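You operate a simulated robot arm through the tools that you are given. There is no shell and no other tool. Be economical: measure what you need, move in short steps, check, and stop when the job is done.

The job below is to be done with a simulated robot arm. You get a single attempt, and the scene is never put back.

TASK
Change the split gasket in the fill port for the blue one.
Fine: the tank is vented, keep it so; old gasket on the side tray; yellow cap on, clamp shut, wing nut to its green mark.

Only the result counts: the job must be done as asked and must still hold three seconds after the hand-in. Knocking over, shifting, dropping, spilling or breaking anything else fails it. A push-on lid holds only when it is set on centred and level and pressed home; a screw cap is set on level and turned clockwise until tight.

THE ROBOT
A 7-joint arm with a two-finger parallel gripper, fixed in place. Base frame: the origin is at the foot of the arm, x ahead of it, y to its left, z up. Readings come in m, degrees, newtons and seconds.
With the tool pointing down near the work surface it reaches from about 0.1 to 0.48 m from the base axis. Its first joint turns from -166.0 to 166.0 degrees. Payload 1.57 kg.
Tool frame: the origin (TCP) lies between the finger pads and is the grasp point; the fingertips stand 0.03 m ahead of it; z points along the fingers, y is the line along which they close. The gripper opens to 0.11 m. The fingers are 0.024 m wide and 0.012 m thick; the gripper's body (0.048 by 0.112 m) begins 0.078 m behind the TCP.
Orientation is told as [roll, pitch, yaw] about the base's x, y, z axes, in that order, counted from this pose: with the fingers straight down and closing along the base's y, the tool's x points along the base's -x, its y along +y and its z along -z.

THE INTERFACE
- The arm moves only by the tool jog_arm. Its argument "plan" is a list of rows, each a list of 3 entries, a list of its own where there are three numbers: the shift along the tool's x, y, z in m, then the turn, a rotation vector about the tool's x, y, z in degrees, then the opening, from 0 (shut) to 1 (fully open). In form: [[[dx, dy, dz], [ax, ay, az], hand], ...]. A call has 1 to 10 rows; each row is the pose to reach, as a shift and turn from the pose commanded when the call began, along the tool's axes at that moment. Rows are played at 5 a second. More than 0.05 m and 8.6 degrees between two rows, or a gripper value outside its range, and nothing of the call is played. Where a pose cannot be reached the arm comes as near as it can. A force on the tool above 60 N (or 10 N above the force at the start of the call, whichever is more), or a blocked arm, ends the call early, and 0.2 s more pass. The fingers move at their own pace (about 0.045 m/s each) and stop on an object; they squeeze with about 26 N. The grip force told is the motor's: it shows also when the fingers shut on nothing. Time passes only in rows, and 0.2 s behind the last, so rows that repeat a pose let the fingers close. It gives the time, the measured TCP pose, the force on the tool (base axes), the opening and the grip force at its end, in the units of the frame above (readings bear some noise).
- Cameras (640 x 400 px; columns grow to the right, rows downward): "scene" is fixed at [0.221, -0.5009, 1.6414]; the picture's right is [-0.42, -0.91, 0.00], its down [-0.39, 0.18, -0.90] and it looks along [0.82, -0.38, -0.43] (base axes); focal length 214 px, centre (320, 200). "wrist" rides on the gripper at [0.07, 0.016, -0.141] in the tool frame; the picture's right is [-0.23, 0.97, 0.00], its down [-0.85, -0.20, -0.48] and it looks along [-0.47, -0.11, 0.88] (tool axes); focal length 222 px, centre (320, 200). There is no depth. A picture from a camera that has moved, and an enlarged one, comes with that camera's place and axes in the base frame and with its lens.
- snapshot(camera): a new picture of that camera. It takes no simulated time.
- move_column(by): slides the trunk up (or, below 0, down) by that many m; the arm rides with it, the base frame stays. It gives what a move gives, with no picture.
- zoom(camera, box): a new picture of the part [left, top, right, bottom] of that camera's present view, enlarged. It takes no simulated time.
- hand_in(): hands the job in; it is judged then, once.

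Go step by step. Nothing tells you positions but the pictures and the camera data: compare them with the known pose of the tool, close in by small moves and look again before you grip or let go. The budget is 120 turns and 68 pictures, counting those below and the enlarged ones. Unless the task says otherwise, let go and move clear before handing in.

The tools are called after "Request:" as name(argument=value, ...) on one line, values as JSON. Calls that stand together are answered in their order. jog_arm: Moves the arm, as the interface text tells. Its arguments: {"type":"object","properties":{"plan":{"type":"array","items":{"type":"array"}}},"required":["plan"]} The other tools are called the same way: move_column (by) slides the trunk up or down; snapshot (camera) takes a picture; zoom (camera, box) takes an enlarged picture of a part of a camera's view; hand_in () hands the job in.

At the start:

```text
time: 0.0
ee_pos: [0.3622, -0.0907, 1.3316]
tool_rot: [0.1, 0.0, -0.2]
ft_force: [0.5, 0.4, 0.2]
gripper_width: 0.1102
grasp_force: 0.1
trunk travel left (down, up): [-0.525, 0.065]
```

scene: 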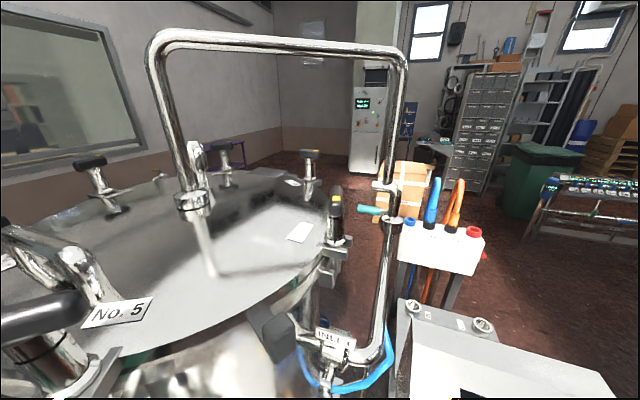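
wrist: 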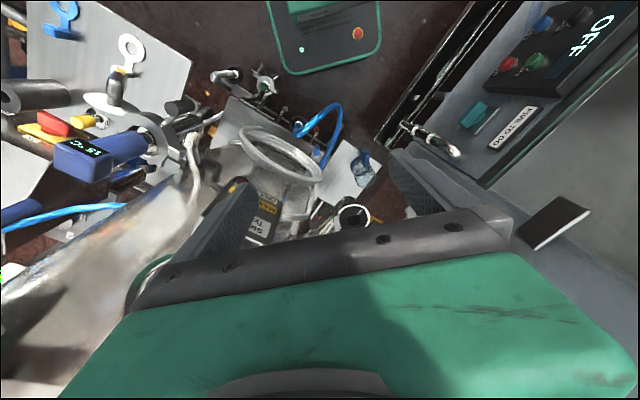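

The start pictures show a tank, a fill port flange near the gripper and a lot of clutter. I'll enlarge both views to find the port, gaskets, cap, clamp and tray.

Request:
zoom(camera="wrist", box=[0, 0, 400, 250])

Request:
zoom(camera="scene", box=[240, 150, 640, 400])

```text
1.60 times, centred on (200, 125) of wrist
camera zoom: at [0.2922, -0.0755, 1.4735], right [0.23, 0.97, 0.0], down [0.85, -0.2, 0.48], along [0.47, -0.11, -0.88], focal length 355 px, centre (512, 320)
```

zoom: 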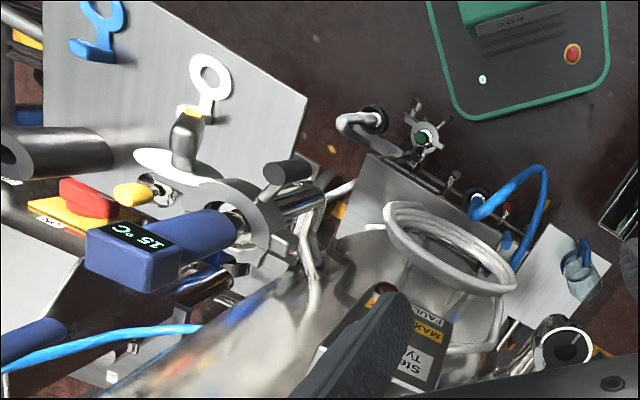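

```text
1.60 times, centred on (440, 275) of scene
camera zoom: at [0.221, -0.5009, 1.6414], right [-0.42, -0.91, 0.0], down [-0.39, 0.18, -0.9], along [0.82, -0.38, -0.43], focal length 343 px, centre (128, 80)
```

zoom: 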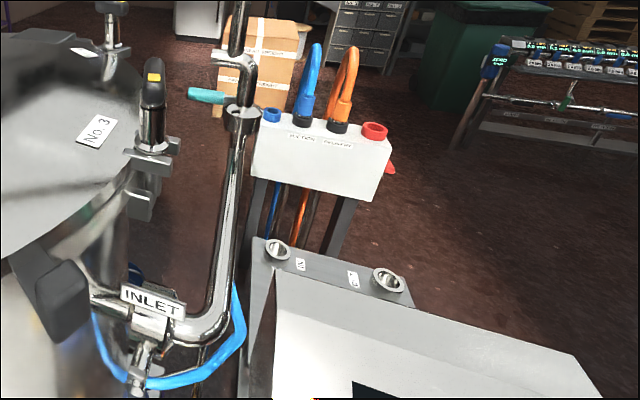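

The wrist view looks down on a cluttered area and the scene camera looks past it. I'll raise the trunk a little for a baseline and look again, to get depths.

Request:
move_column(by=0.06)

Request:
jog_arm(plan=[[[0.04, 0, 0], [0, 0, 0], 1], [[0.08, 0, 0], [0, 0, 0], 1], [[0.12, 0, 0], [0, 0, 0], 1]])

Request:
snapshot(camera="wrist")

Request:
snapshot(camera="scene")

```text
time: 1.0
ee_pos: [0.3626, -0.0909, 1.3918]
tool_rot: [0.1, 0.0, 0.0]
ft_force: [-1.0, 0.5, 0.2]
gripper_width: 0.11
grasp_force: 0.0
trunk travel left (down, up): [-0.585, 0.005]
```

```text
time: 1.8
ee_pos: [0.2406, -0.0913, 1.3917]
tool_rot: [0.0, -0.1, 0.0]
ft_force: [-0.4, 0.9, 0.2]
gripper_width: 0.11
grasp_force: 0.1
trunk travel left (down, up): [-0.585, 0.005]
```

```text
63 pictures are left
camera wrist: at [0.1702, -0.0751, 1.5338], right [0.23, 0.97, 0.0], down [0.85, -0.2, 0.48], along [0.47, -0.11, -0.88], focal length 222 px, centre (320, 200)
```

wrist: 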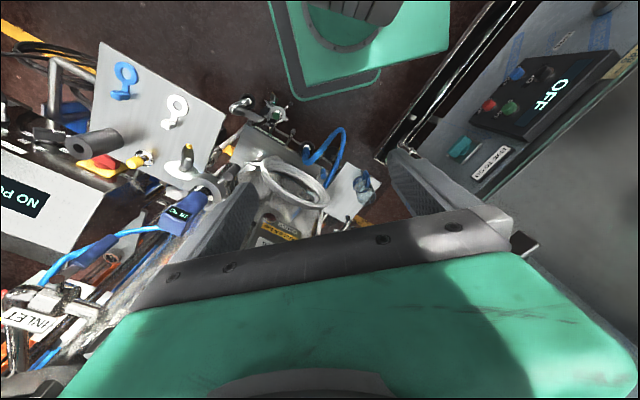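

```text
62 pictures are left
```

scene: 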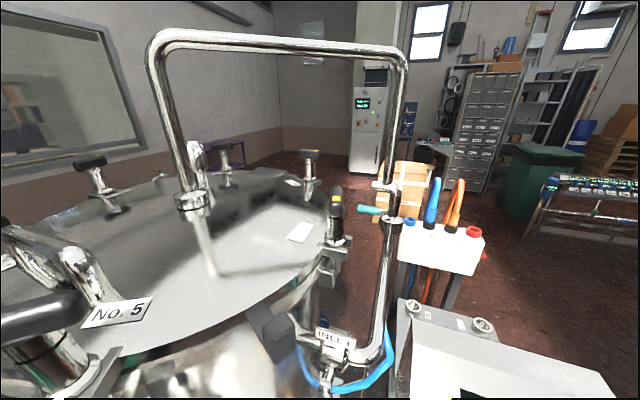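

The interesting things (a panel with blue and white rings, a thermometer, a yellow knob, hoses) lie to the arm's right at y ≈ -0.5, z ≈ 0.85. I'll swing that way, staying high, to look straight at them.

Request:
jog_arm(plan=[[[0.0125, -0.0275, 0], [0, 0, 7.5], 1], [[0.025, -0.055, 0], [0, 0, 15], 1], [[0.0375, -0.0825, 0], [0, 0, 22.5], 1], [[0.05, -0.11, 0], [0, 0, 30], 1], [[0.0625, -0.1375, 0], [0, 0, 37.5], 1], [[0.075, -0.165, 0], [0, 0, 45], 1], [[0.0875, -0.1925, 0], [0, 0, 52.5], 1], [[0.1, -0.22, 0], [0, 0, 60], 1]])

Request:
snapshot(camera="wrist")

```text
time: 2.5
ee_pos: [0.24, -0.1093, 1.4005]
tool_rot: [-0.9, -1.8, -3.4]
ft_force: [0.3, 0.0, -0.3]
gripper_width: 0.1101
grasp_force: 0.0
trunk travel left (down, up): [-0.585, 0.005]
stopped in row 3: the arm was blocked; the commanded pose is now the measured one
```

```text
61 pictures are left
camera wrist: at [0.1664, -0.0865, 1.5396], right [0.28, 0.96, -0.01], down [0.83, -0.24, 0.51], along [0.49, -0.15, -0.86], focal length 222 px, centre (320, 200)
```

wrist: 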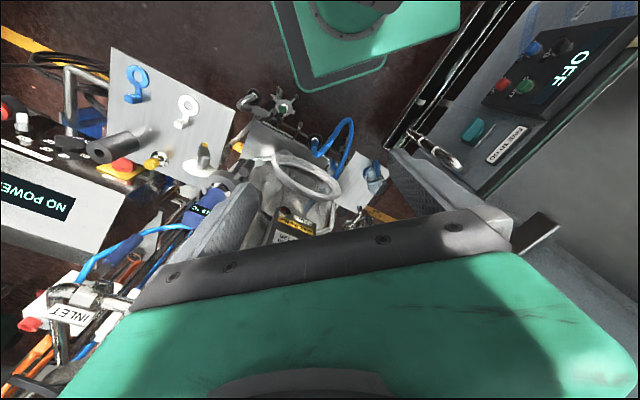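

The arm is blocked at this tucked-in height. I'll zoom to identify the parts from here.

Request:
zoom(camera="wrist", box=[60, 30, 260, 155])

Request:
zoom(camera="wrist", box=[210, 60, 450, 260])

```text
3.20 times, centred on (160, 92) of wrist
camera zoom: at [0.1664, -0.0865, 1.5396], right [0.28, 0.96, -0.01], down [0.83, -0.24, 0.51], along [0.49, -0.15, -0.86], focal length 711 px, centre (832, 544)
```

zoom: 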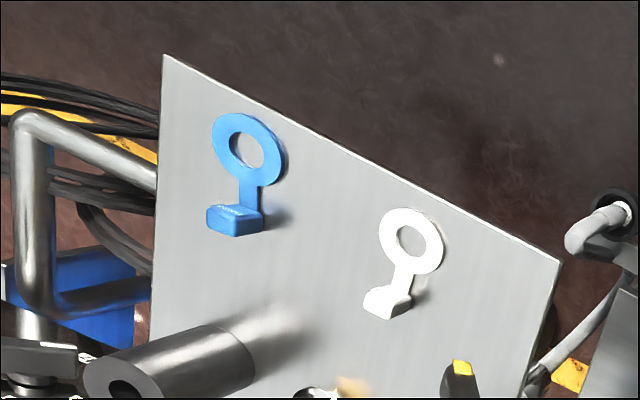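

```text
2.00 times, centred on (330, 160) of wrist
camera zoom: at [0.1664, -0.0865, 1.5396], right [0.28, 0.96, -0.01], down [0.83, -0.24, 0.51], along [0.49, -0.15, -0.86], focal length 444 px, centre (300, 280)
```

zoom: 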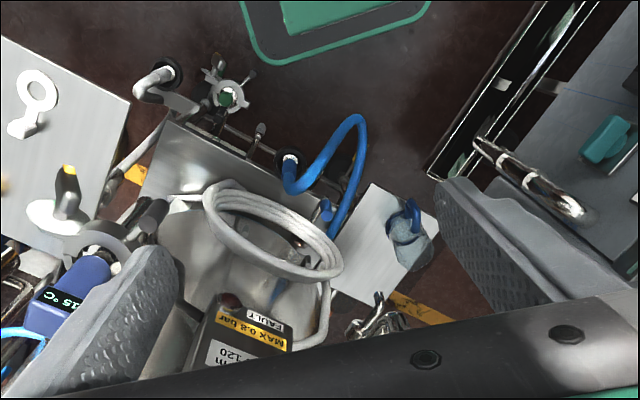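

The blue and white tabbed gaskets lie at the arm's right. I'll open the radius slightly and swing round at constant radius to view that side.

Request:
jog_arm(plan=[[[-0.03, 0.002, 0.01], [0, 0, 0], 1], [[-0.06, 0.0035, 0.02], [0, 0, 0], 1], [[-0.047, -0.033, 0.02], [0, 0, 7], 1], [[-0.029, -0.068, 0.02], [0, 0, 14], 1], [[-0.0075, -0.101, 0.02], [0, 0, 21], 1], [[0.0185, -0.13, 0.02], [0, 0, 28], 1], [[0.047, -0.156, 0.02], [0, 0, 35], 1], [[0.0795, -0.1785, 0.02], [0, 0, 42], 1], [[0.1135, -0.197, 0.02], [0, 0, 49], 1]])

Request:
snapshot(camera="wrist")

```text
time: 4.5
ee_pos: [0.1124, -0.2993, 1.3813]
tool_rot: [0.8, -2.0, -52.7]
ft_force: [-0.6, -0.1, -0.5]
gripper_width: 0.11
grasp_force: 0.0
trunk travel left (down, up): [-0.585, 0.005]
```

```text
58 pictures are left
camera wrist: at [0.0784, -0.2315, 1.5198], right [0.91, 0.41, 0.02], down [0.34, -0.79, 0.51], along [0.22, -0.45, -0.86], focal length 222 px, centre (320, 200)
```

wrist: 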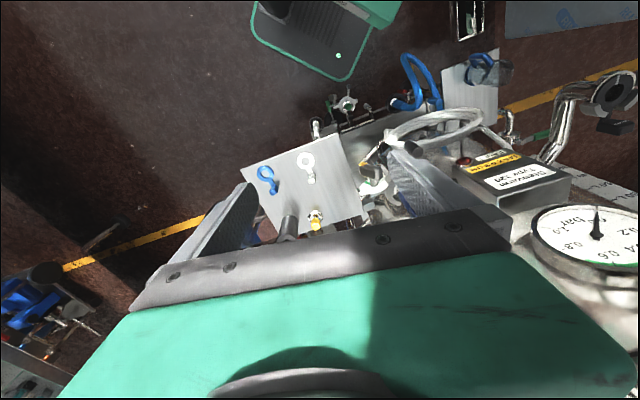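

Clear view of the gaskets' plate now: blue ring about (0.06,-0.56,0.89), white about (0.15,-0.45,0.89). I'll zoom in to identify port, clamp, cap.

Request:
zoom(camera="wrist", box=[230, 80, 430, 240])

Request:
zoom(camera="wrist", box=[400, 40, 640, 280])

```text
2.50 times, centred on (330, 160) of wrist
camera zoom: at [0.0784, -0.2315, 1.5198], right [0.91, 0.41, 0.02], down [0.34, -0.79, 0.51], along [0.22, -0.45, -0.86], focal length 555 px, centre (295, 300)
```

zoom: 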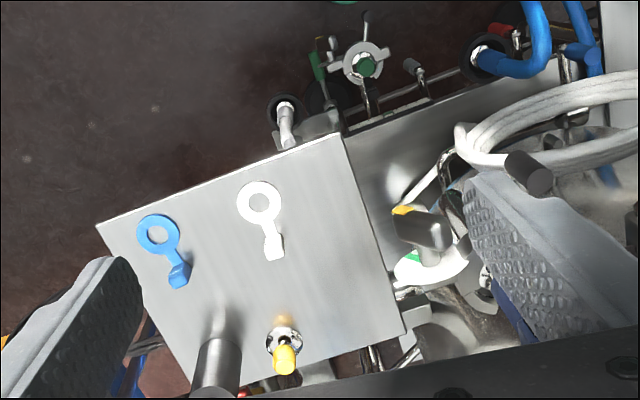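

```text
1.67 times, centred on (520, 160) of wrist
camera zoom: at [0.0784, -0.2315, 1.5198], right [0.91, 0.41, 0.02], down [0.34, -0.79, 0.51], along [0.22, -0.45, -0.86], focal length 370 px, centre (-13, 267)
```

zoom: 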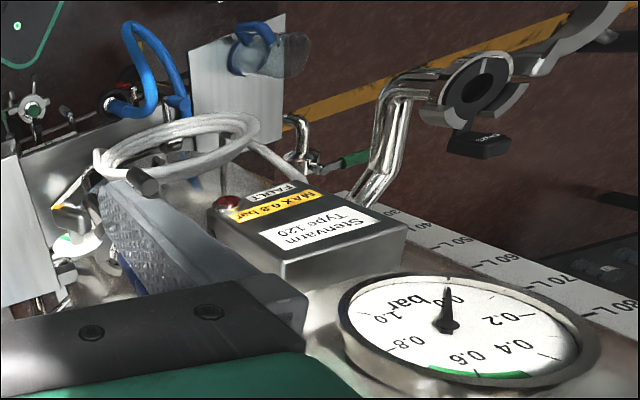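

There's a black wing knob with a yellow pointer over a white disc with a green sector (likely the clamp's wing nut), a plate with blue and white gaskets, and a yellow-tipped fitting. I'll lower the trunk to see these nearer.

Request:
move_column(by=-0.2)

Request:
snapshot(camera="wrist")

```text
time: 6.7
ee_pos: [0.1136, -0.2991, 1.182]
tool_rot: [0.8, -2.0, -52.6]
ft_force: [0.5, -0.7, -0.1]
gripper_width: 0.1101
grasp_force: 0.2
trunk travel left (down, up): [-0.385, 0.205]
```

```text
55 pictures are left
camera wrist: at [0.0792, -0.2311, 1.3198], right [0.91, 0.41, 0.02], down [0.35, -0.79, 0.5], along [0.23, -0.45, -0.86], focal length 222 px, centre (320, 200)
```

wrist: 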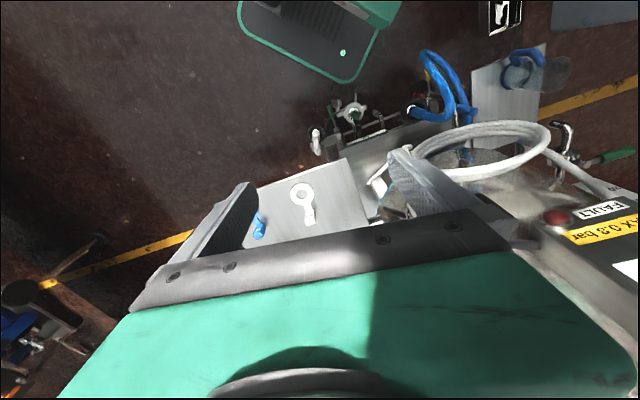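

The hand blocks the view; tilting the fingers outward makes the camera look over the hand at the port area.

Request:
jog_arm(plan=[[[-0.01, 0, -0.01], [0, -8, 0], 1], [[-0.02, 0, -0.02], [0, -16, 0], 1], [[-0.03, 0, -0.03], [0, -24, 0], 1], [[-0.04, 0, -0.04], [0, -32, 0], 1], [[-0.05, 0, -0.05], [0, -40, 0], 1], [[-0.06, 0, -0.06], [0, -48, 0], 1]])

Request:
snapshot(camera="wrist")

```text
time: 8.1
ee_pos: [0.1402, -0.3286, 1.2532]
tool_rot: [1.6, -48.8, -54.7]
ft_force: [1.0, 0.4, 0.6]
gripper_width: 0.1099
grasp_force: 0.1
out of reach, approached as far as the arm can: row 6
trunk travel left (down, up): [-0.385, 0.205]
```

```text
54 pictures are left
camera wrist: at [0.0606, -0.1972, 1.2944], right [0.87, 0.46, 0.19], down [-0.05, -0.29, 0.95], along [0.49, -0.84, -0.23], focal length 222 px, centre (320, 200)
```

wrist: 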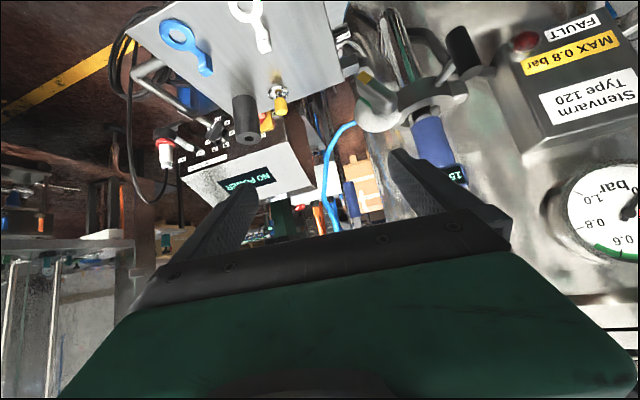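

Image-down is base-up in this pose, so the picture is upside down. I'll zoom in on the area.

Request:
zoom(camera="wrist", box=[320, 0, 520, 125])

Request:
zoom(camera="wrist", box=[120, 0, 360, 150])

```text
3.20 times, centred on (420, 62) of wrist
camera zoom: at [0.0606, -0.1972, 1.2944], right [0.87, 0.46, 0.19], down [-0.05, -0.29, 0.95], along [0.49, -0.84, -0.23], focal length 711 px, centre (0, 640)
```

zoom: 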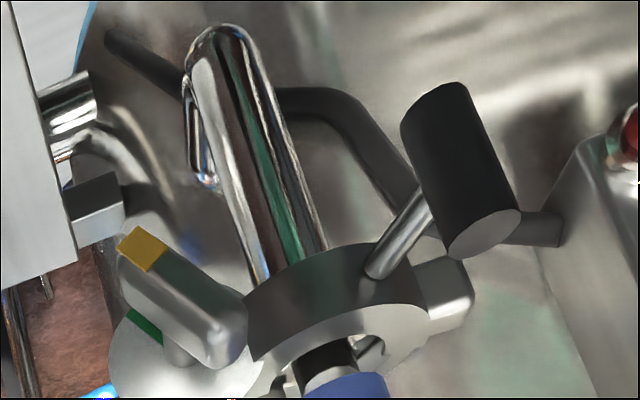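

```text
2.67 times, centred on (240, 75) of wrist
camera zoom: at [0.0606, -0.1972, 1.2944], right [0.87, 0.46, 0.19], down [-0.05, -0.29, 0.95], along [0.49, -0.84, -0.23], focal length 592 px, centre (533, 533)
```

zoom: 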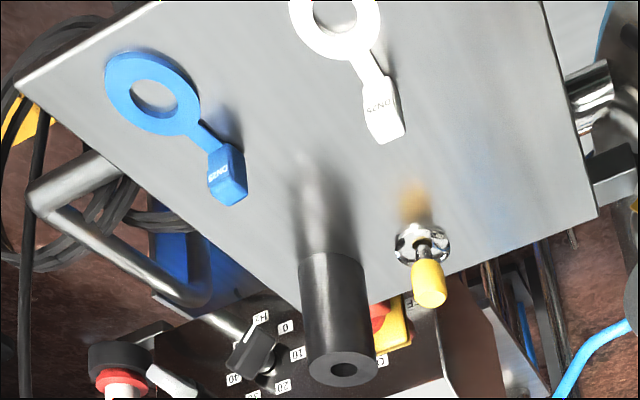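

The clamp with lever and wing nut over a dial sits around (0.27,-0.34,1.15); the plate with spare gaskets and a yellow-handled item is at z≈0.91. I'll raise, point the tool down again and look straight down onto the port.

Request:
move_column(by=0.2)

Request:
jog_arm(plan=[[[0, 0, 0], [0, 8, 0], 1], [[-0.01, 0, 0.0], [0, 16, 0], 1], [[-0.02, 0, 0.0], [0, 24, 0], 1], [[-0.03, 0, 0.0], [0, 32, 0], 1], [[-0.04, 0, 0.0], [0, 40, 0], 1], [[-0.05, 0, 0.0], [0, 48, 0], 1]])

Request:
snapshot(camera="wrist")

```text
time: 10.2
ee_pos: [0.1398, -0.3279, 1.4566]
tool_rot: [1.4, -49.3, -54.5]
ft_force: [-0.1, -0.4, 0.0]
gripper_width: 0.1101
grasp_force: 0.0
trunk travel left (down, up): [-0.585, 0.005]
```

```text
time: 11.4
ee_pos: [0.159, -0.3474, 1.4864]
tool_rot: [0.0, -14.2, -52.0]
ft_force: [0.6, -24.0, -20.6]
gripper_width: 0.11
grasp_force: 0.1
trunk travel left (down, up): [-0.585, 0.005]
stopped in row 5: the force on the tool passed its limit (the readings are from after the stop); the commanded pose is now the measured one
```

```text
51 pictures are left
camera wrist: at [0.1071, -0.2577, 1.6054], right [0.9, 0.43, 0.06], down [0.28, -0.68, 0.67], along [0.33, -0.59, -0.74], focal length 222 px, centre (320, 200)
```

wrist: 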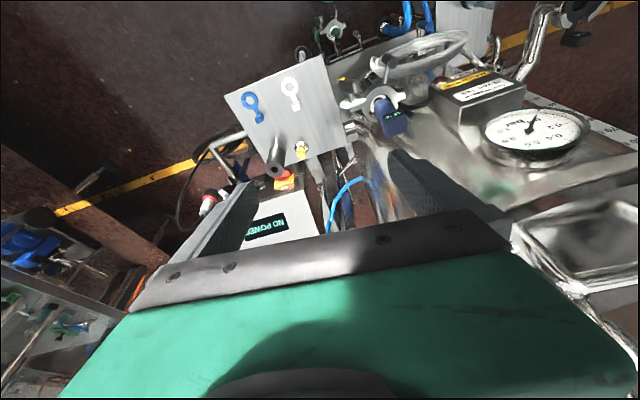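

I touched something up high (near the scene camera mount perhaps). I'll check the scene picture before moving.

Request:
snapshot(camera="scene")

Request:
jog_arm(plan=[[[0.0, 0, 0.02], [0, 0, 0], 1], [[0.0, 0, 0.04], [0, 0, 0], 1]])

```text
50 pictures are left
```

scene: 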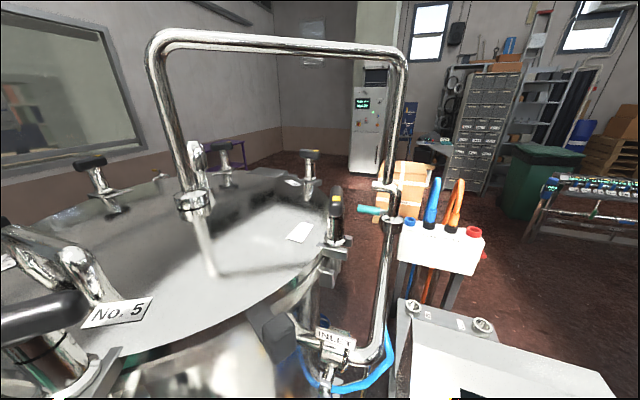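

```text
time: 12.0
ee_pos: [0.1654, -0.3557, 1.4458]
tool_rot: [0.4, -14.0, -52.0]
ft_force: [0.1, -0.2, -0.4]
gripper_width: 0.1099
grasp_force: 0.1
trunk travel left (down, up): [-0.585, 0.005]
```

The force is gone and nothing looks disturbed. Now lower a bit, level the tool and shift over the port.

Request:
move_column(by=-0.06)

Request:
jog_arm(plan=[[[-0.01, 0.03, 0], [0, 5, 0], 1], [[-0.02, 0.06, 0.003], [0, 10, 0], 1], [[-0.029, 0.103, 0.007], [0, 14, 0], 1]])

Request:
snapshot(camera="wrist")

```text
time: 13.0
ee_pos: [0.1652, -0.3564, 1.3858]
tool_rot: [0.4, -14.0, -52.0]
ft_force: [-0.2, 1.4, -0.2]
gripper_width: 0.1099
grasp_force: 0.1
trunk travel left (down, up): [-0.525, 0.065]
```

```text
time: 13.6
ee_pos: [0.2198, -0.3418, 1.3895]
tool_rot: [-0.3, -6.2, -50.9]
ft_force: [7.5, -11.2, -15.7]
gripper_width: 0.11
grasp_force: 0.1
out of reach, approached as far as the arm can: row 3
trunk travel left (down, up): [-0.525, 0.065]
stopped in row 3: the force on the tool passed its limit (the readings are from after the stop); the commanded pose is now the measured one
```

```text
49 pictures are left
camera wrist: at [0.1796, -0.2659, 1.5222], right [0.9, 0.44, 0.02], down [0.35, -0.74, 0.57], along [0.27, -0.5, -0.82], focal length 222 px, centre (320, 200)
```

wrist: 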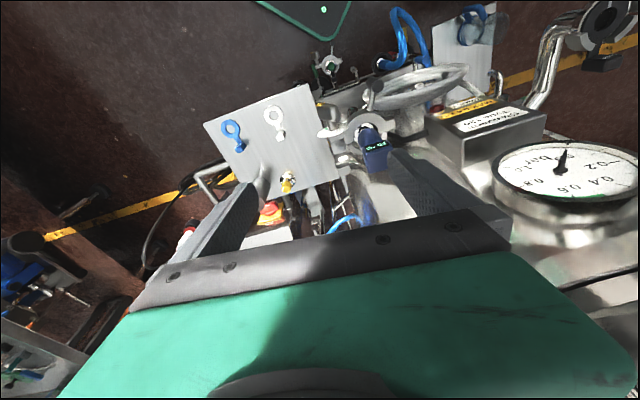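

The arm seems to bind when working this high relative to its shoulder. I'll move the arm itself lower and use the trunk for height.

Request:
jog_arm(plan=[[[0.004, 0, 0.03], [0, 0, 0], 1], [[0.008, 0, 0.06], [0, 0, 0], 1]])

Request:
move_column(by=0.06)

Request:
zoom(camera="wrist", box=[220, 40, 500, 215])

```text
time: 14.2
ee_pos: [0.2213, -0.3412, 1.3268]
tool_rot: [-0.3, -6.1, -50.9]
ft_force: [0.4, -0.2, -0.3]
gripper_width: 0.1101
grasp_force: 0.1
trunk travel left (down, up): [-0.525, 0.065]
```

```text
time: 15.2
ee_pos: [0.22, -0.3401, 1.3871]
tool_rot: [-0.2, -6.1, -50.8]
ft_force: [0.1, 0.5, 0.1]
gripper_width: 0.11
grasp_force: 0.1
trunk travel left (down, up): [-0.585, 0.005]
```

```text
2.29 times, centred on (360, 128) of wrist
camera zoom: at [0.1787, -0.2651, 1.5212], right [0.9, 0.44, 0.02], down [0.35, -0.74, 0.57], along [0.26, -0.5, -0.82], focal length 508 px, centre (229, 366)
```

zoom: 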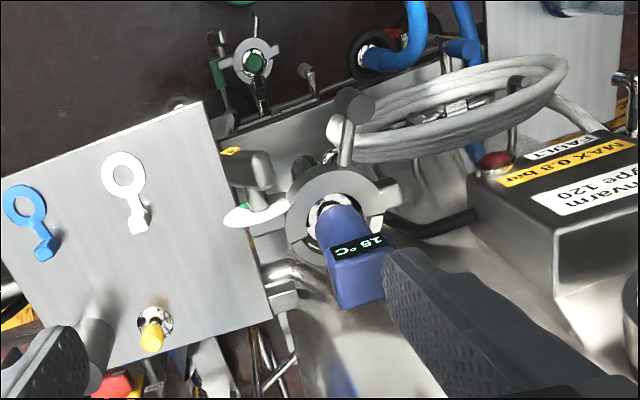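

The thermometer is inside that other clamp; an open chrome ferrule with a black ring and half-open clamp lies at about (0.52,-0.07,1.15), right in front of the start pose — likely the real fill port. I'll move to where the camera sees it unobstructed.

Request:
jog_arm(plan=[[[0.0155, 0.034, -0.003], [0, 1, 0], 1], [[0.031, 0.068, -0.006], [0, 2, 0], 1], [[0.046, 0.102, -0.009], [0, 3, 0], 1], [[0.062, 0.136, -0.012], [0, 4, 0], 1], [[0.077, 0.17, -0.013], [0, 5, 0], 1], [[0.0925, 0.2035, -0.014], [0, 6, 0], 1]])

Request:
snapshot(camera="wrist")

```text
time: 16.6
ee_pos: [0.3188, -0.139, 1.3909]
tool_rot: [-0.3, 0.0, -50.9]
ft_force: [-0.7, -0.5, 0.2]
gripper_width: 0.11
grasp_force: 0.1
trunk travel left (down, up): [-0.585, 0.005]
```

```text
47 pictures are left
camera wrist: at [0.287, -0.0745, 1.5321], right [0.9, 0.44, 0.0], down [0.39, -0.79, 0.48], along [0.21, -0.43, -0.88], focal length 222 px, centre (320, 200)
```

wrist: 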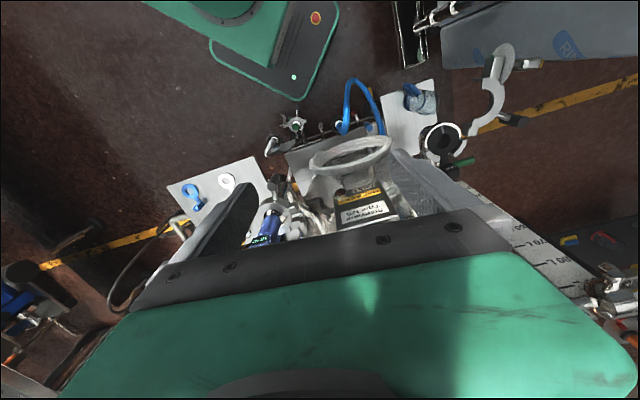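

Now the fill port is visible: an open ferrule with a black ring, with a swung-open clamp beside it. Zooming.

Request:
zoom(camera="wrist", box=[370, 30, 570, 190])

Request:
zoom(camera="wrist", box=[400, 0, 640, 150])

```text
2.50 times, centred on (470, 110) of wrist
camera zoom: at [0.287, -0.0745, 1.5321], right [0.9, 0.44, 0.0], down [0.39, -0.79, 0.48], along [0.21, -0.43, -0.88], focal length 555 px, centre (-55, 425)
```

zoom: 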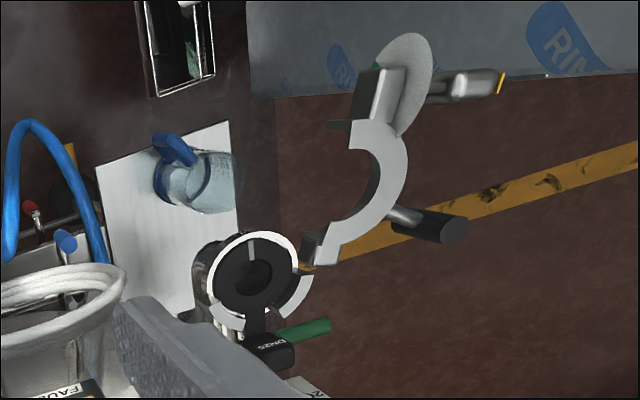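

```text
2.67 times, centred on (520, 75) of wrist
camera zoom: at [0.287, -0.0745, 1.5321], right [0.9, 0.44, 0.0], down [0.39, -0.79, 0.48], along [0.21, -0.43, -0.88], focal length 592 px, centre (-213, 533)
```

zoom: 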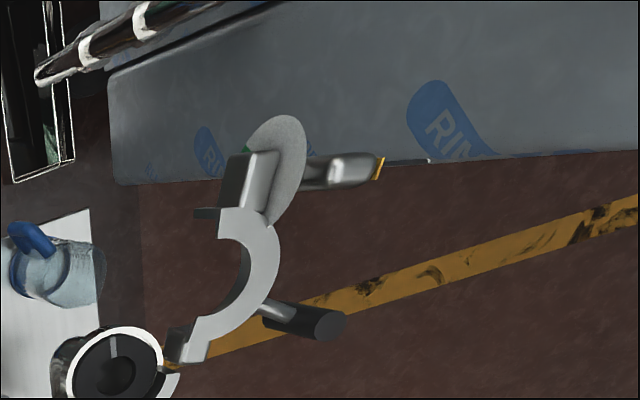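

That is the fill port: axis vertical, black DN25 gasket with a tab, clamp half swung open with a peg handle and wing nut, at about (0.52,-0.065,1.15). Now I need the side tray; I'll look to the left side.

Request:
jog_arm(plan=[[[0.017, 0.011, 0], [0, 0, -8.5], 1], [[0.034, 0.022, 0], [0, 0, -17], 1], [[0.051, 0.033, 0], [0, 0, -25.5], 1], [[0.068, 0.044, 0], [0, 0, -34], 1], [[0.085, 0.055, 0], [0, 0, -42.5], 1], [[0.1, 0.066, 0], [0, 0, -51], 1], [[0.115, 0.077, 0], [0, 0, -59], 1], [[0.13, 0.088, 0], [0, 0, -67], 1], [[0.145, 0.099, 0], [0, 0, -75], 1], [[0.16, 0.11, 0], [0, 0, -83], 1]])

Request:
snapshot(camera="wrist")

```text
time: 18.8
ee_pos: [0.3034, 0.0539, 1.3913]
tool_rot: [-0.2, 0.1, 32.3]
ft_force: [-0.5, 0.0, 0.1]
gripper_width: 0.1101
grasp_force: 0.2
trunk travel left (down, up): [-0.585, 0.005]
```

```text
44 pictures are left
camera wrist: at [0.2349, 0.0309, 1.5328], right [-0.33, 0.94, 0.0], down [0.83, 0.29, 0.48], along [0.45, 0.15, -0.88], focal length 222 px, centre (320, 200)
```

wrist: 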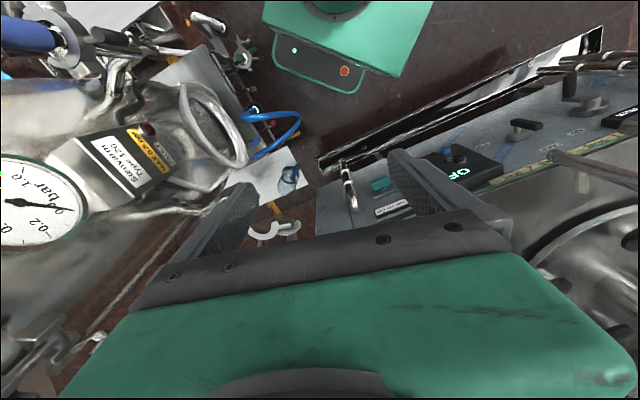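

Request:
zoom(camera="wrist", box=[300, 20, 640, 270])

Request:
zoom(camera="wrist", box=[120, 0, 360, 250])

```text
1.60 times, centred on (470, 145) of wrist
camera zoom: at [0.2349, 0.0309, 1.5328], right [-0.33, 0.94, 0.0], down [0.83, 0.29, 0.48], along [0.45, 0.15, -0.88], focal length 355 px, centre (80, 288)
```

zoom: 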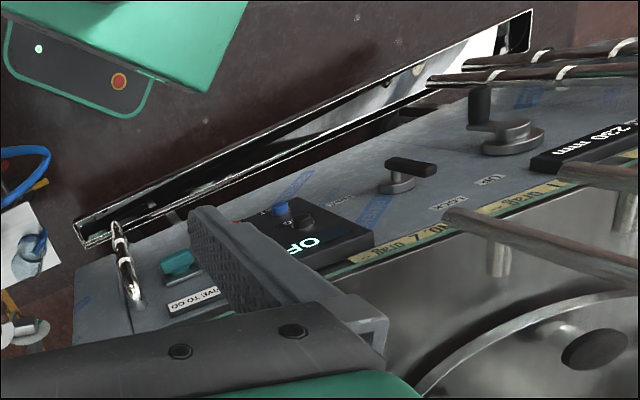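

```text
1.60 times, centred on (240, 125) of wrist
camera zoom: at [0.2349, 0.0309, 1.5328], right [-0.33, 0.94, 0.0], down [0.83, 0.29, 0.48], along [0.45, 0.15, -0.88], focal length 355 px, centre (448, 320)
```

zoom: 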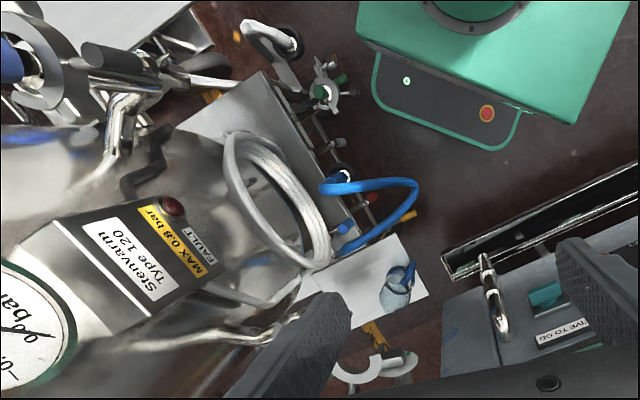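

No other tray is visible on the left, so the plate with the spare parts is most likely the side tray. I'll go back and hover in front of the port with the fingers' closing line tangential to its tab.

Request:
jog_arm(plan=[[[-0.003, -0.018, 0.006], [0, 0, 8.2], 1], [[-0.006, -0.035, 0.012], [0, 0, 16.4], 1], [[-0.008, -0.053, 0.018], [0, 0, 24.6], 1], [[-0.011, -0.07, 0.024], [0, 0, 32.8], 1], [[-0.014, -0.088, 0.03], [0, 0, 41], 1], [[-0.017, -0.106, 0.036], [0, 0, 49.2], 1], [[-0.02, -0.123, 0.042], [0, 0, 57.4], 1], [[-0.022, -0.141, 0.048], [0, 0, 65.6], 1], [[-0.025, -0.158, 0.054], [0, 0, 73.8], 1], [[-0.028, -0.176, 0.06], [0, 0, 82], 1]])

Request:
jog_arm(plan=[[[-0.03, 0.03, 0], [0, 0, 0], 1], [[-0.055, 0.05, 0], [0, 0, 0], 1], [[-0.08, 0.075, 0], [0, 0, 0], 1]])

Request:
snapshot(camera="wrist")

```text
time: 21.0
ee_pos: [0.421, -0.081, 1.33]
tool_rot: [-0.3, 0.0, -50.0]
ft_force: [0.0, 0.3, 0.3]
gripper_width: 0.1101
grasp_force: 0.2
trunk travel left (down, up): [-0.585, 0.005]
```

```text
time: 21.8
ee_pos: [0.5307, -0.094, 1.329]
tool_rot: [-0.3, 0.0, -49.9]
ft_force: [-0.6, -0.1, -0.4]
gripper_width: 0.11
grasp_force: 0.0
trunk travel left (down, up): [-0.585, 0.005]
```

```text
41 pictures are left
camera wrist: at [0.4975, -0.0301, 1.4708], right [0.89, 0.45, 0.0], down [0.4, -0.78, 0.48], along [0.21, -0.43, -0.88], focal length 222 px, centre (320, 200)
```

wrist: 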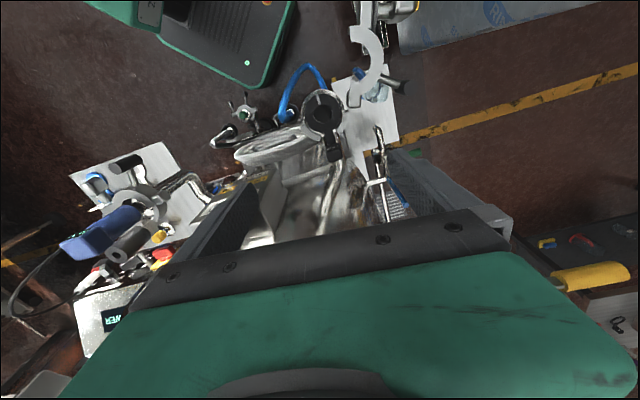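

Reach is fine here. Zooming on the port from above.

Request:
zoom(camera="wrist", box=[260, 0, 460, 200])

```text
2.00 times, centred on (360, 100) of wrist
camera zoom: at [0.4975, -0.0301, 1.4708], right [0.89, 0.45, 0.0], down [0.4, -0.78, 0.48], along [0.21, -0.43, -0.88], focal length 444 px, centre (240, 400)
```

zoom: 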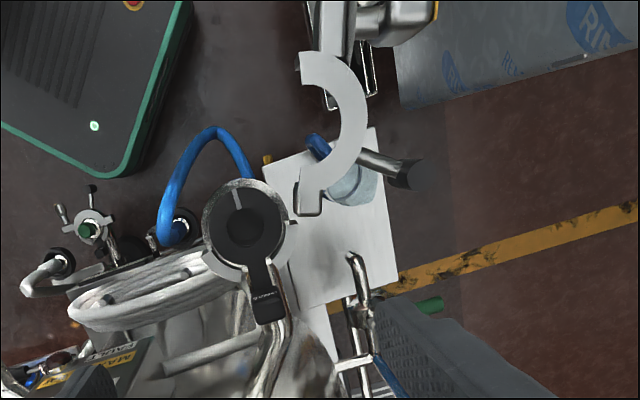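

Port centre ≈ (0.5185,-0.067), gasket face z ≈ 1.152; the tab block ≈ (0.557,-0.104), direction about -44°. I'll descend to just above the block with a narrower opening and check.

Request:
jog_arm(plan=[[[-0.012, 0.007, 0.03], [0, 0, -3], 0.8], [[-0.0244, 0.0135, 0.06], [0, 0, -6], 0.6], [[-0.0244, 0.0135, 0.085], [0, 0, -6], 0.5], [[-0.0244, 0.0135, 0.1], [0, 0, -6], 0.5], [[-0.0244, 0.0135, 0.109], [0, 0, -6], 0.5]])

Request:
zoom(camera="wrist", box=[200, 60, 440, 220])

```text
time: 23.0
ee_pos: [0.5548, -0.1043, 1.2211]
tool_rot: [-0.3, 0.0, -43.9]
ft_force: [-1.3, 0.7, 0.0]
gripper_width: 0.0548
grasp_force: 0.1
trunk travel left (down, up): [-0.585, 0.005]
```

```text
2.50 times, centred on (320, 140) of wrist
camera zoom: at [0.5151, -0.044, 1.3625], right [0.84, 0.54, 0.0], down [0.48, -0.73, 0.48], along [0.26, -0.4, -0.88], focal length 555 px, centre (320, 350)
```

zoom: 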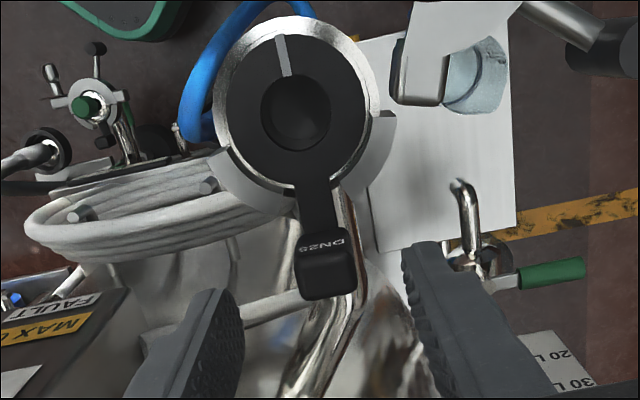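

The fingers straddle the tab block nicely. I'll go down beside it, keeping slightly outward of the clamp, and close.

Request:
jog_arm(plan=[[[-0.005, 0, 0.015], [0, 0, 0], 0.5], [[-0.005, 0, 0.03], [0, 0, 0], 0.5], [[-0.005, 0, 0.044], [0, 0, 0], 0.5], [[-0.005, 0, 0.044], [0, 0, 0], 0.2], [[-0.005, 0, 0.044], [0, 0, 0], 0.0], [[-0.005, 0, 0.044], [0, 0, 0], 0.0]])

Request:
zoom(camera="wrist", box=[200, 40, 440, 200])

```text
time: 24.4
ee_pos: [0.5597, -0.1069, 1.1774]
tool_rot: [-0.2, -0.1, -43.9]
ft_force: [0.9, -0.3, 0.8]
gripper_width: 0.0214
grasp_force: 20.7
trunk travel left (down, up): [-0.585, 0.005]
```

```text
2.50 times, centred on (320, 120) of wrist
camera zoom: at [0.5192, -0.0473, 1.3191], right [0.84, 0.54, 0.0], down [0.48, -0.73, 0.48], along [0.26, -0.4, -0.88], focal length 555 px, centre (320, 400)
```

zoom: 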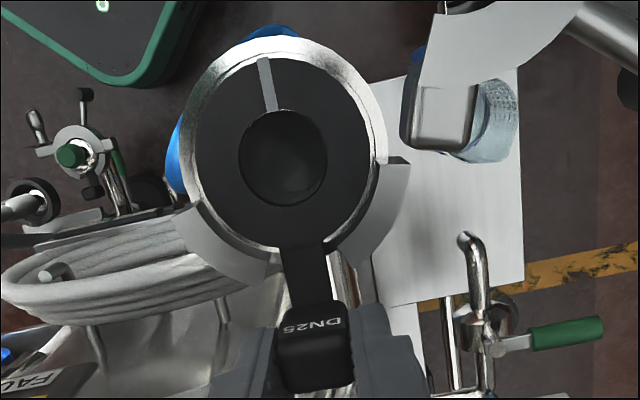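

Gripped the tab (0.021 m). Lift straight up.

Request:
jog_arm(plan=[[[0, 0, -0.01], [0, 0, 0], 0], [[0, 0, -0.03], [0, 0, 0], 0], [[0, 0, -0.06], [0, 0, 0], 0], [[0, 0, -0.1], [0, 0, 0], 0], [[0, 0, -0.14], [0, 0, 0], 0]])

Request:
snapshot(camera="wrist")

```text
time: 25.6
ee_pos: [0.5584, -0.1067, 1.3175]
tool_rot: [-0.2, 0.0, -43.9]
ft_force: [-0.9, -0.4, -0.7]
gripper_width: 0.0211
grasp_force: 26.2
trunk travel left (down, up): [-0.585, 0.005]
```

```text
37 pictures are left
camera wrist: at [0.5192, -0.0462, 1.4595], right [0.84, 0.54, 0.0], down [0.48, -0.73, 0.48], along [0.26, -0.4, -0.88], focal length 222 px, centre (320, 200)
```

wrist: 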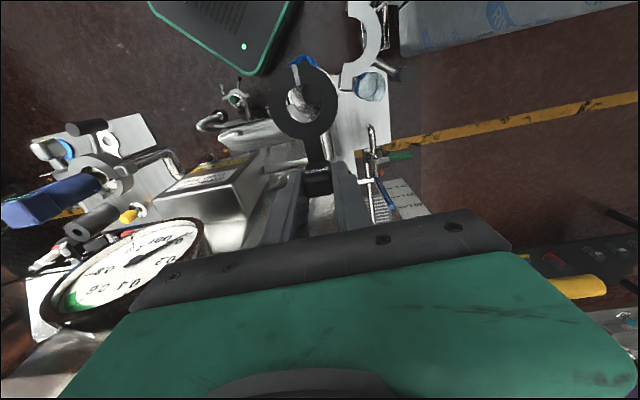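

The old gasket is out. The jar plate is far off and low, so the plate with the spare parts is the side tray; free spot near (0.225,-0.425). I'll carry the gasket there, round the inside of the gauge.

Request:
jog_arm(plan=[[[0.039, -0.025, -0.014], [0, 0, 0], 0], [[0.079, -0.051, -0.028], [0, 0, 0], 0], [[0.118, -0.076, -0.0425], [0, 0, 0], 0], [[0.128, -0.109, -0.049], [0, 0, 0], 0], [[0.138, -0.142, -0.056], [0, 0, 0], 0], [[0.148, -0.175, -0.0625], [0, 0, 0], 0], [[0.142, -0.214, -0.0625], [0, 0, 0], 0], [[0.136, -0.253, -0.0625], [0, 0, 0], 0], [[0.13, -0.292, -0.0625], [0, 0, 0], 0], [[0.123, -0.331, -0.0625], [0, 0, 0], 0]])

```text
time: 27.8
ee_pos: [0.2407, -0.2608, 1.381]
tool_rot: [-0.2, 0.0, -43.8]
ft_force: [-0.2, -1.0, -0.4]
gripper_width: 0.0212
grasp_force: 26.0
trunk travel left (down, up): [-0.585, 0.005]
```

Request:
jog_arm(plan=[[[-0.013, -0.033, 0.003], [0, 0, 0], 0], [[-0.027, -0.067, 0.007], [0, 0, 0], 0], [[-0.0405, -0.0998, 0.01], [0, 0, 0], 0], [[-0.068, -0.114, 0.025], [0, 0, 0], 0], [[-0.0965, -0.129, 0.04], [0, 0, 0], 0], [[-0.1265, -0.1315, 0.06], [0, 0, 0], 0], [[-0.1565, -0.134, 0.08], [0, 0, 0], 0]])

Request:
snapshot(camera="wrist")

```text
time: 29.4
ee_pos: [0.2609, -0.4672, 1.3009]
tool_rot: [-0.1, 0.0, -43.9]
ft_force: [0.1, -0.6, -0.9]
gripper_width: 0.0211
grasp_force: 26.6
trunk travel left (down, up): [-0.585, 0.005]
```

```text
36 pictures are left
camera wrist: at [0.2214, -0.4064, 1.4433], right [0.84, 0.54, 0.0], down [0.48, -0.73, 0.48], along [0.26, -0.4, -0.88], focal length 222 px, centre (320, 200)
```

wrist: 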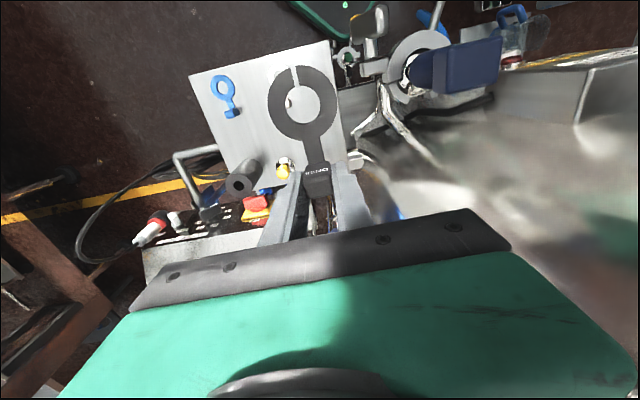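

Held over the free corner of the tray. I'll descend with the arm (trunk kept high so the forearm stays clear of the other port), in stages.

Request:
jog_arm(plan=[[[0, 0, 0.03], [0, 0, 0], 0], [[0, 0, 0.06], [0, 0, 0], 0], [[0, 0, 0.09], [0, 0, 0], 0], [[0, 0, 0.12], [0, 0, 0], 0], [[0, 0, 0.15], [0, 0, 0], 0], [[0, 0, 0.18], [0, 0, 0], 0], [[0, 0, 0.21], [0, 0, 0], 0], [[0, 0, 0.24], [0, 0, 0], 0]])

Request:
snapshot(camera="wrist")

```text
time: 31.2
ee_pos: [0.2605, -0.4665, 1.0611]
tool_rot: [-0.1, -0.1, -43.8]
ft_force: [0.0, -0.1, -0.6]
gripper_width: 0.021
grasp_force: 26.4
trunk travel left (down, up): [-0.585, 0.005]
```

```text
35 pictures are left
camera wrist: at [0.2203, -0.406, 1.2027], right [0.84, 0.55, 0.0], down [0.48, -0.73, 0.48], along [0.26, -0.4, -0.88], focal length 222 px, centre (320, 200)
```

wrist: 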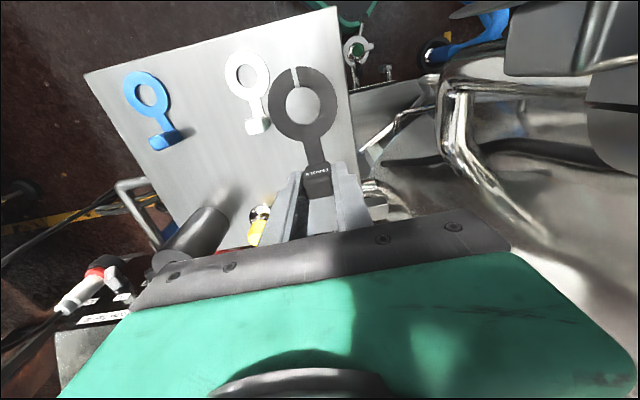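

Clear of the white gasket. Continue down, then slow to contact.

Request:
jog_arm(plan=[[[0, 0, 0.03], [0, 0, 0], 0], [[0, 0, 0.06], [0, 0, 0], 0], [[0, 0, 0.08], [0, 0, 0], 0], [[0, 0, 0.095], [0, 0, 0], 0]])

Request:
snapshot(camera="wrist")

```text
time: 32.2
ee_pos: [0.2595, -0.4671, 0.9666]
tool_rot: [-0.2, -0.1, -43.9]
ft_force: [0.0, 1.7, 0.3]
gripper_width: 0.0209
grasp_force: 26.3
trunk travel left (down, up): [-0.585, 0.005]
```

```text
34 pictures are left
camera wrist: at [0.22, -0.4069, 1.1086], right [0.84, 0.54, 0.0], down [0.48, -0.73, 0.48], along [0.26, -0.41, -0.88], focal length 222 px, centre (320, 200)
```

wrist: 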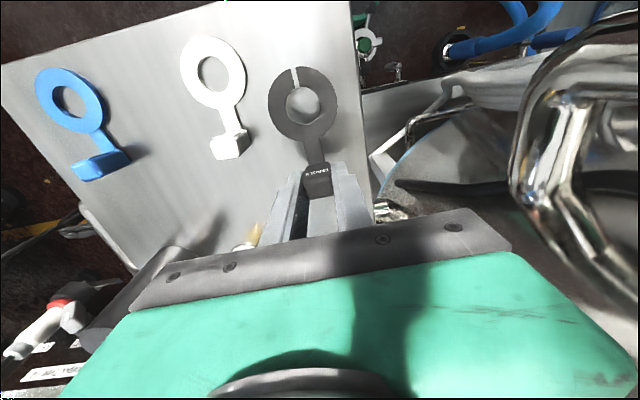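

Request:
jog_arm(plan=[[[0, 0, 0.008], [0, 0, 0], 0], [[0, 0, 0.015], [0, 0, 0], 0]])

Request:
jog_arm(plan=[[[0, 0, 0.004], [0, 0, 0], 0]])

Request:
jog_arm(plan=[[[0, 0, 0.003], [0, 0, 0], 0]])

```text
time: 32.8
ee_pos: [0.2604, -0.4677, 0.9521]
tool_rot: [-0.2, 0.0, -43.8]
ft_force: [-1.1, -0.2, -0.1]
gripper_width: 0.021
grasp_force: 25.8
trunk travel left (down, up): [-0.585, 0.005]
```

```text
time: 33.2
ee_pos: [0.2589, -0.4669, 0.9475]
tool_rot: [-0.2, 0.0, -43.9]
ft_force: [-0.1, 0.6, -1.1]
gripper_width: 0.0214
grasp_force: 26.2
trunk travel left (down, up): [-0.585, 0.005]
```

```text
time: 33.6
ee_pos: [0.2592, -0.4676, 0.9456]
tool_rot: [-0.2, -0.2, -43.9]
ft_force: [-0.9, -0.7, -1.1]
gripper_width: 0.0211
grasp_force: 26.3
trunk travel left (down, up): [-0.585, 0.005]
```

Request:
jog_arm(plan=[[[0, 0, 0.003], [0, 0, 0], 0]])

Request:
jog_arm(plan=[[[0, 0, 0.003], [0, 0, 0], 0]])

Request:
zoom(camera="wrist", box=[160, 20, 400, 220])

```text
time: 34.0
ee_pos: [0.2595, -0.4666, 0.9413]
tool_rot: [-0.1, -0.2, -43.9]
ft_force: [0.1, 0.0, -1.3]
gripper_width: 0.0213
grasp_force: 25.8
trunk travel left (down, up): [-0.585, 0.005]
```

```text
time: 34.4
ee_pos: [0.2593, -0.467, 0.9391]
tool_rot: [-0.1, 0.1, -43.9]
ft_force: [-0.3, 1.2, -0.7]
gripper_width: 0.0212
grasp_force: 26.1
trunk travel left (down, up): [-0.585, 0.005]
```

```text
2.00 times, centred on (280, 120) of wrist
camera zoom: at [0.22, -0.4065, 1.0806], right [0.84, 0.54, 0.0], down [0.48, -0.73, 0.48], along [0.26, -0.4, -0.88], focal length 444 px, centre (400, 360)
```

zoom: 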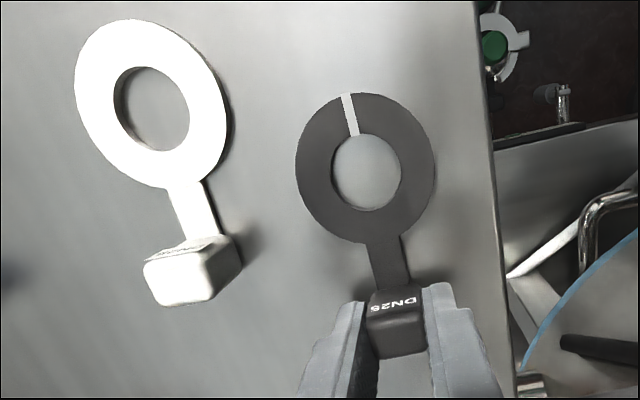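

Request:
jog_arm(plan=[[[0, 0, 0.004], [0, 0, 0], 0]])

Request:
jog_arm(plan=[[[0, 0, 0.003], [0, 0, 0], 0]])

Request:
jog_arm(plan=[[[0, 0, 0.003], [0, 0, 0], 0]])

```text
time: 34.8
ee_pos: [0.2587, -0.4661, 0.9364]
tool_rot: [-0.3, -0.2, -43.8]
ft_force: [-0.6, 3.4, 11.9]
gripper_width: 0.021
grasp_force: 26.2
trunk travel left (down, up): [-0.585, 0.005]
```

```text
time: 35.2
ee_pos: [0.2598, -0.4671, 0.9361]
tool_rot: [-0.5, -0.5, -44.0]
ft_force: [-2.6, 6.1, 32.5]
gripper_width: 0.0211
grasp_force: 26.0
trunk travel left (down, up): [-0.585, 0.005]
```

```text
time: 35.6
ee_pos: [0.2606, -0.4677, 0.9336]
tool_rot: [-0.4, -0.6, -43.9]
ft_force: [1.6, 2.1, 39.1]
gripper_width: 0.0214
grasp_force: 26.5
trunk travel left (down, up): [-0.585, 0.005]
```

Contact at TCP z ≈ 0.937. Back off a few mm, release gently and rise.

Request:
jog_arm(plan=[[[0, 0, -0.004], [0, 0, 0], 0], [[0, 0, -0.007], [0, 0, 0], 0], [[0, 0, -0.007], [0, 0, 0], 0.2], [[0, 0, -0.007], [0, 0, 0], 0.36], [[0, 0, -0.007], [0, 0, 0], 0.36], [[0, 0, -0.03], [0, 0, 0], 0.36], [[0, 0, -0.07], [0, 0, 0], 0.36], [[0, 0, -0.11], [0, 0, 0], 0.36]])

Request:
snapshot(camera="wrist")

```text
time: 37.4
ee_pos: [0.2597, -0.4665, 1.039]
tool_rot: [-0.1, -0.1, -44.0]
ft_force: [0.0, -0.2, 0.1]
gripper_width: 0.0395
grasp_force: 0.1
trunk travel left (down, up): [-0.585, 0.005]
```

```text
32 pictures are left
camera wrist: at [0.2202, -0.4061, 1.1806], right [0.84, 0.54, 0.0], down [0.48, -0.74, 0.48], along [0.26, -0.4, -0.88], focal length 222 px, centre (320, 200)
```

wrist: 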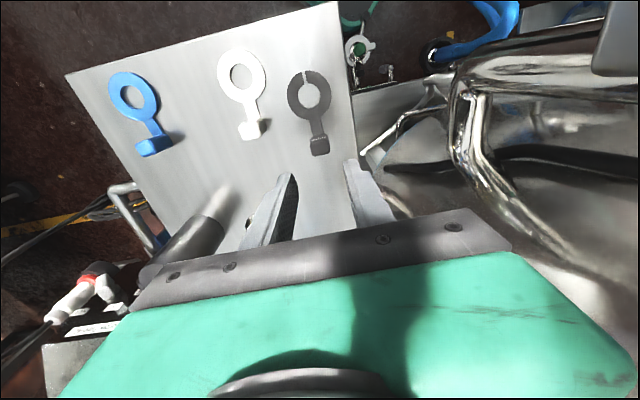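

The old gasket lies on the tray. Next the blue one: block at about (0.091,-0.571), tab direction ≈ -49°. Move above it.

Request:
jog_arm(plan=[[[0.01, -0.039, -0.01], [0, 0, 1], 0.4], [[0.02, -0.077, -0.01], [0, 0, 2], 0.5], [[0.03, -0.116, -0.01], [0, 0, 3], 0.5], [[0.04, -0.154, -0.01], [0, 0, 4], 0.5], [[0.049, -0.1926, 0], [0, 0, 5], 0.5]])

Request:
zoom(camera="wrist", box=[200, 40, 440, 220])

```text
time: 38.6
ee_pos: [0.092, -0.5725, 1.0399]
tool_rot: [-0.3, -0.1, -48.9]
ft_force: [-0.1, -0.1, 0.4]
gripper_width: 0.0552
grasp_force: 0.1
trunk travel left (down, up): [-0.585, 0.005]
```

```text
2.22 times, centred on (320, 130) of wrist
camera zoom: at [0.0574, -0.509, 1.182], right [0.88, 0.47, 0.0], down [0.41, -0.77, 0.48], along [0.22, -0.43, -0.88], focal length 494 px, centre (320, 356)
```

zoom: 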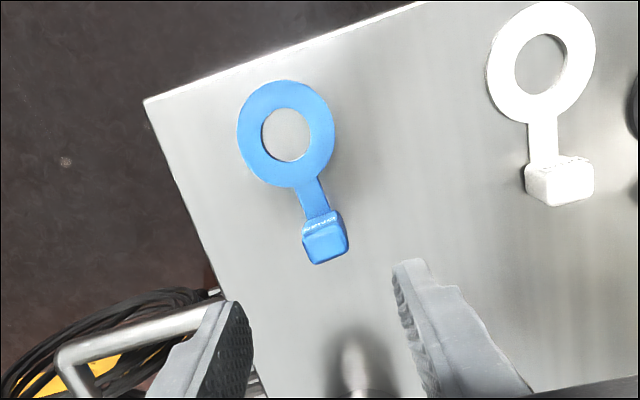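

Refined: tab direction ≈ -40°, block ≈ (0.095,-0.573). Rotate, descend partially and check.

Request:
jog_arm(plan=[[[-0.002, 0.001, 0.015], [0, 0, -3], 0.5], [[-0.0043, 0.0022, 0.03], [0, 0, -6], 0.5], [[-0.0043, 0.0022, 0.05], [0, 0, -9], 0.5], [[-0.0043, 0.0022, 0.065], [0, 0, -9], 0.5]])

Request:
zoom(camera="wrist", box=[200, 40, 440, 220])

```text
time: 39.6
ee_pos: [0.0962, -0.5728, 0.9749]
tool_rot: [-0.1, 0.0, -39.9]
ft_force: [-0.1, -0.7, 0.0]
gripper_width: 0.0549
grasp_force: 0.1
trunk travel left (down, up): [-0.585, 0.005]
```

```text
2.22 times, centred on (320, 130) of wrist
camera zoom: at [0.0524, -0.5163, 1.1157], right [0.8, 0.6, 0.0], down [0.53, -0.7, 0.48], along [0.29, -0.38, -0.88], focal length 494 px, centre (320, 356)
```

zoom: 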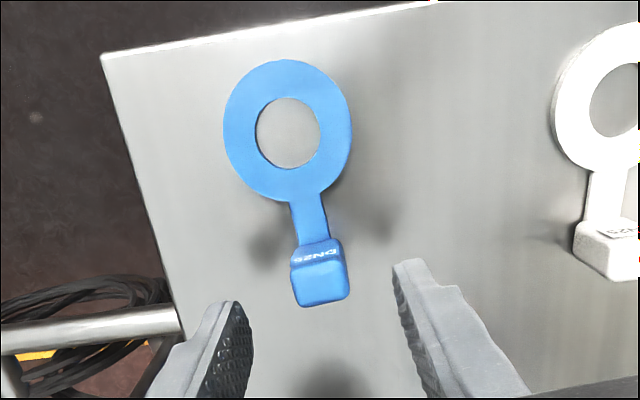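

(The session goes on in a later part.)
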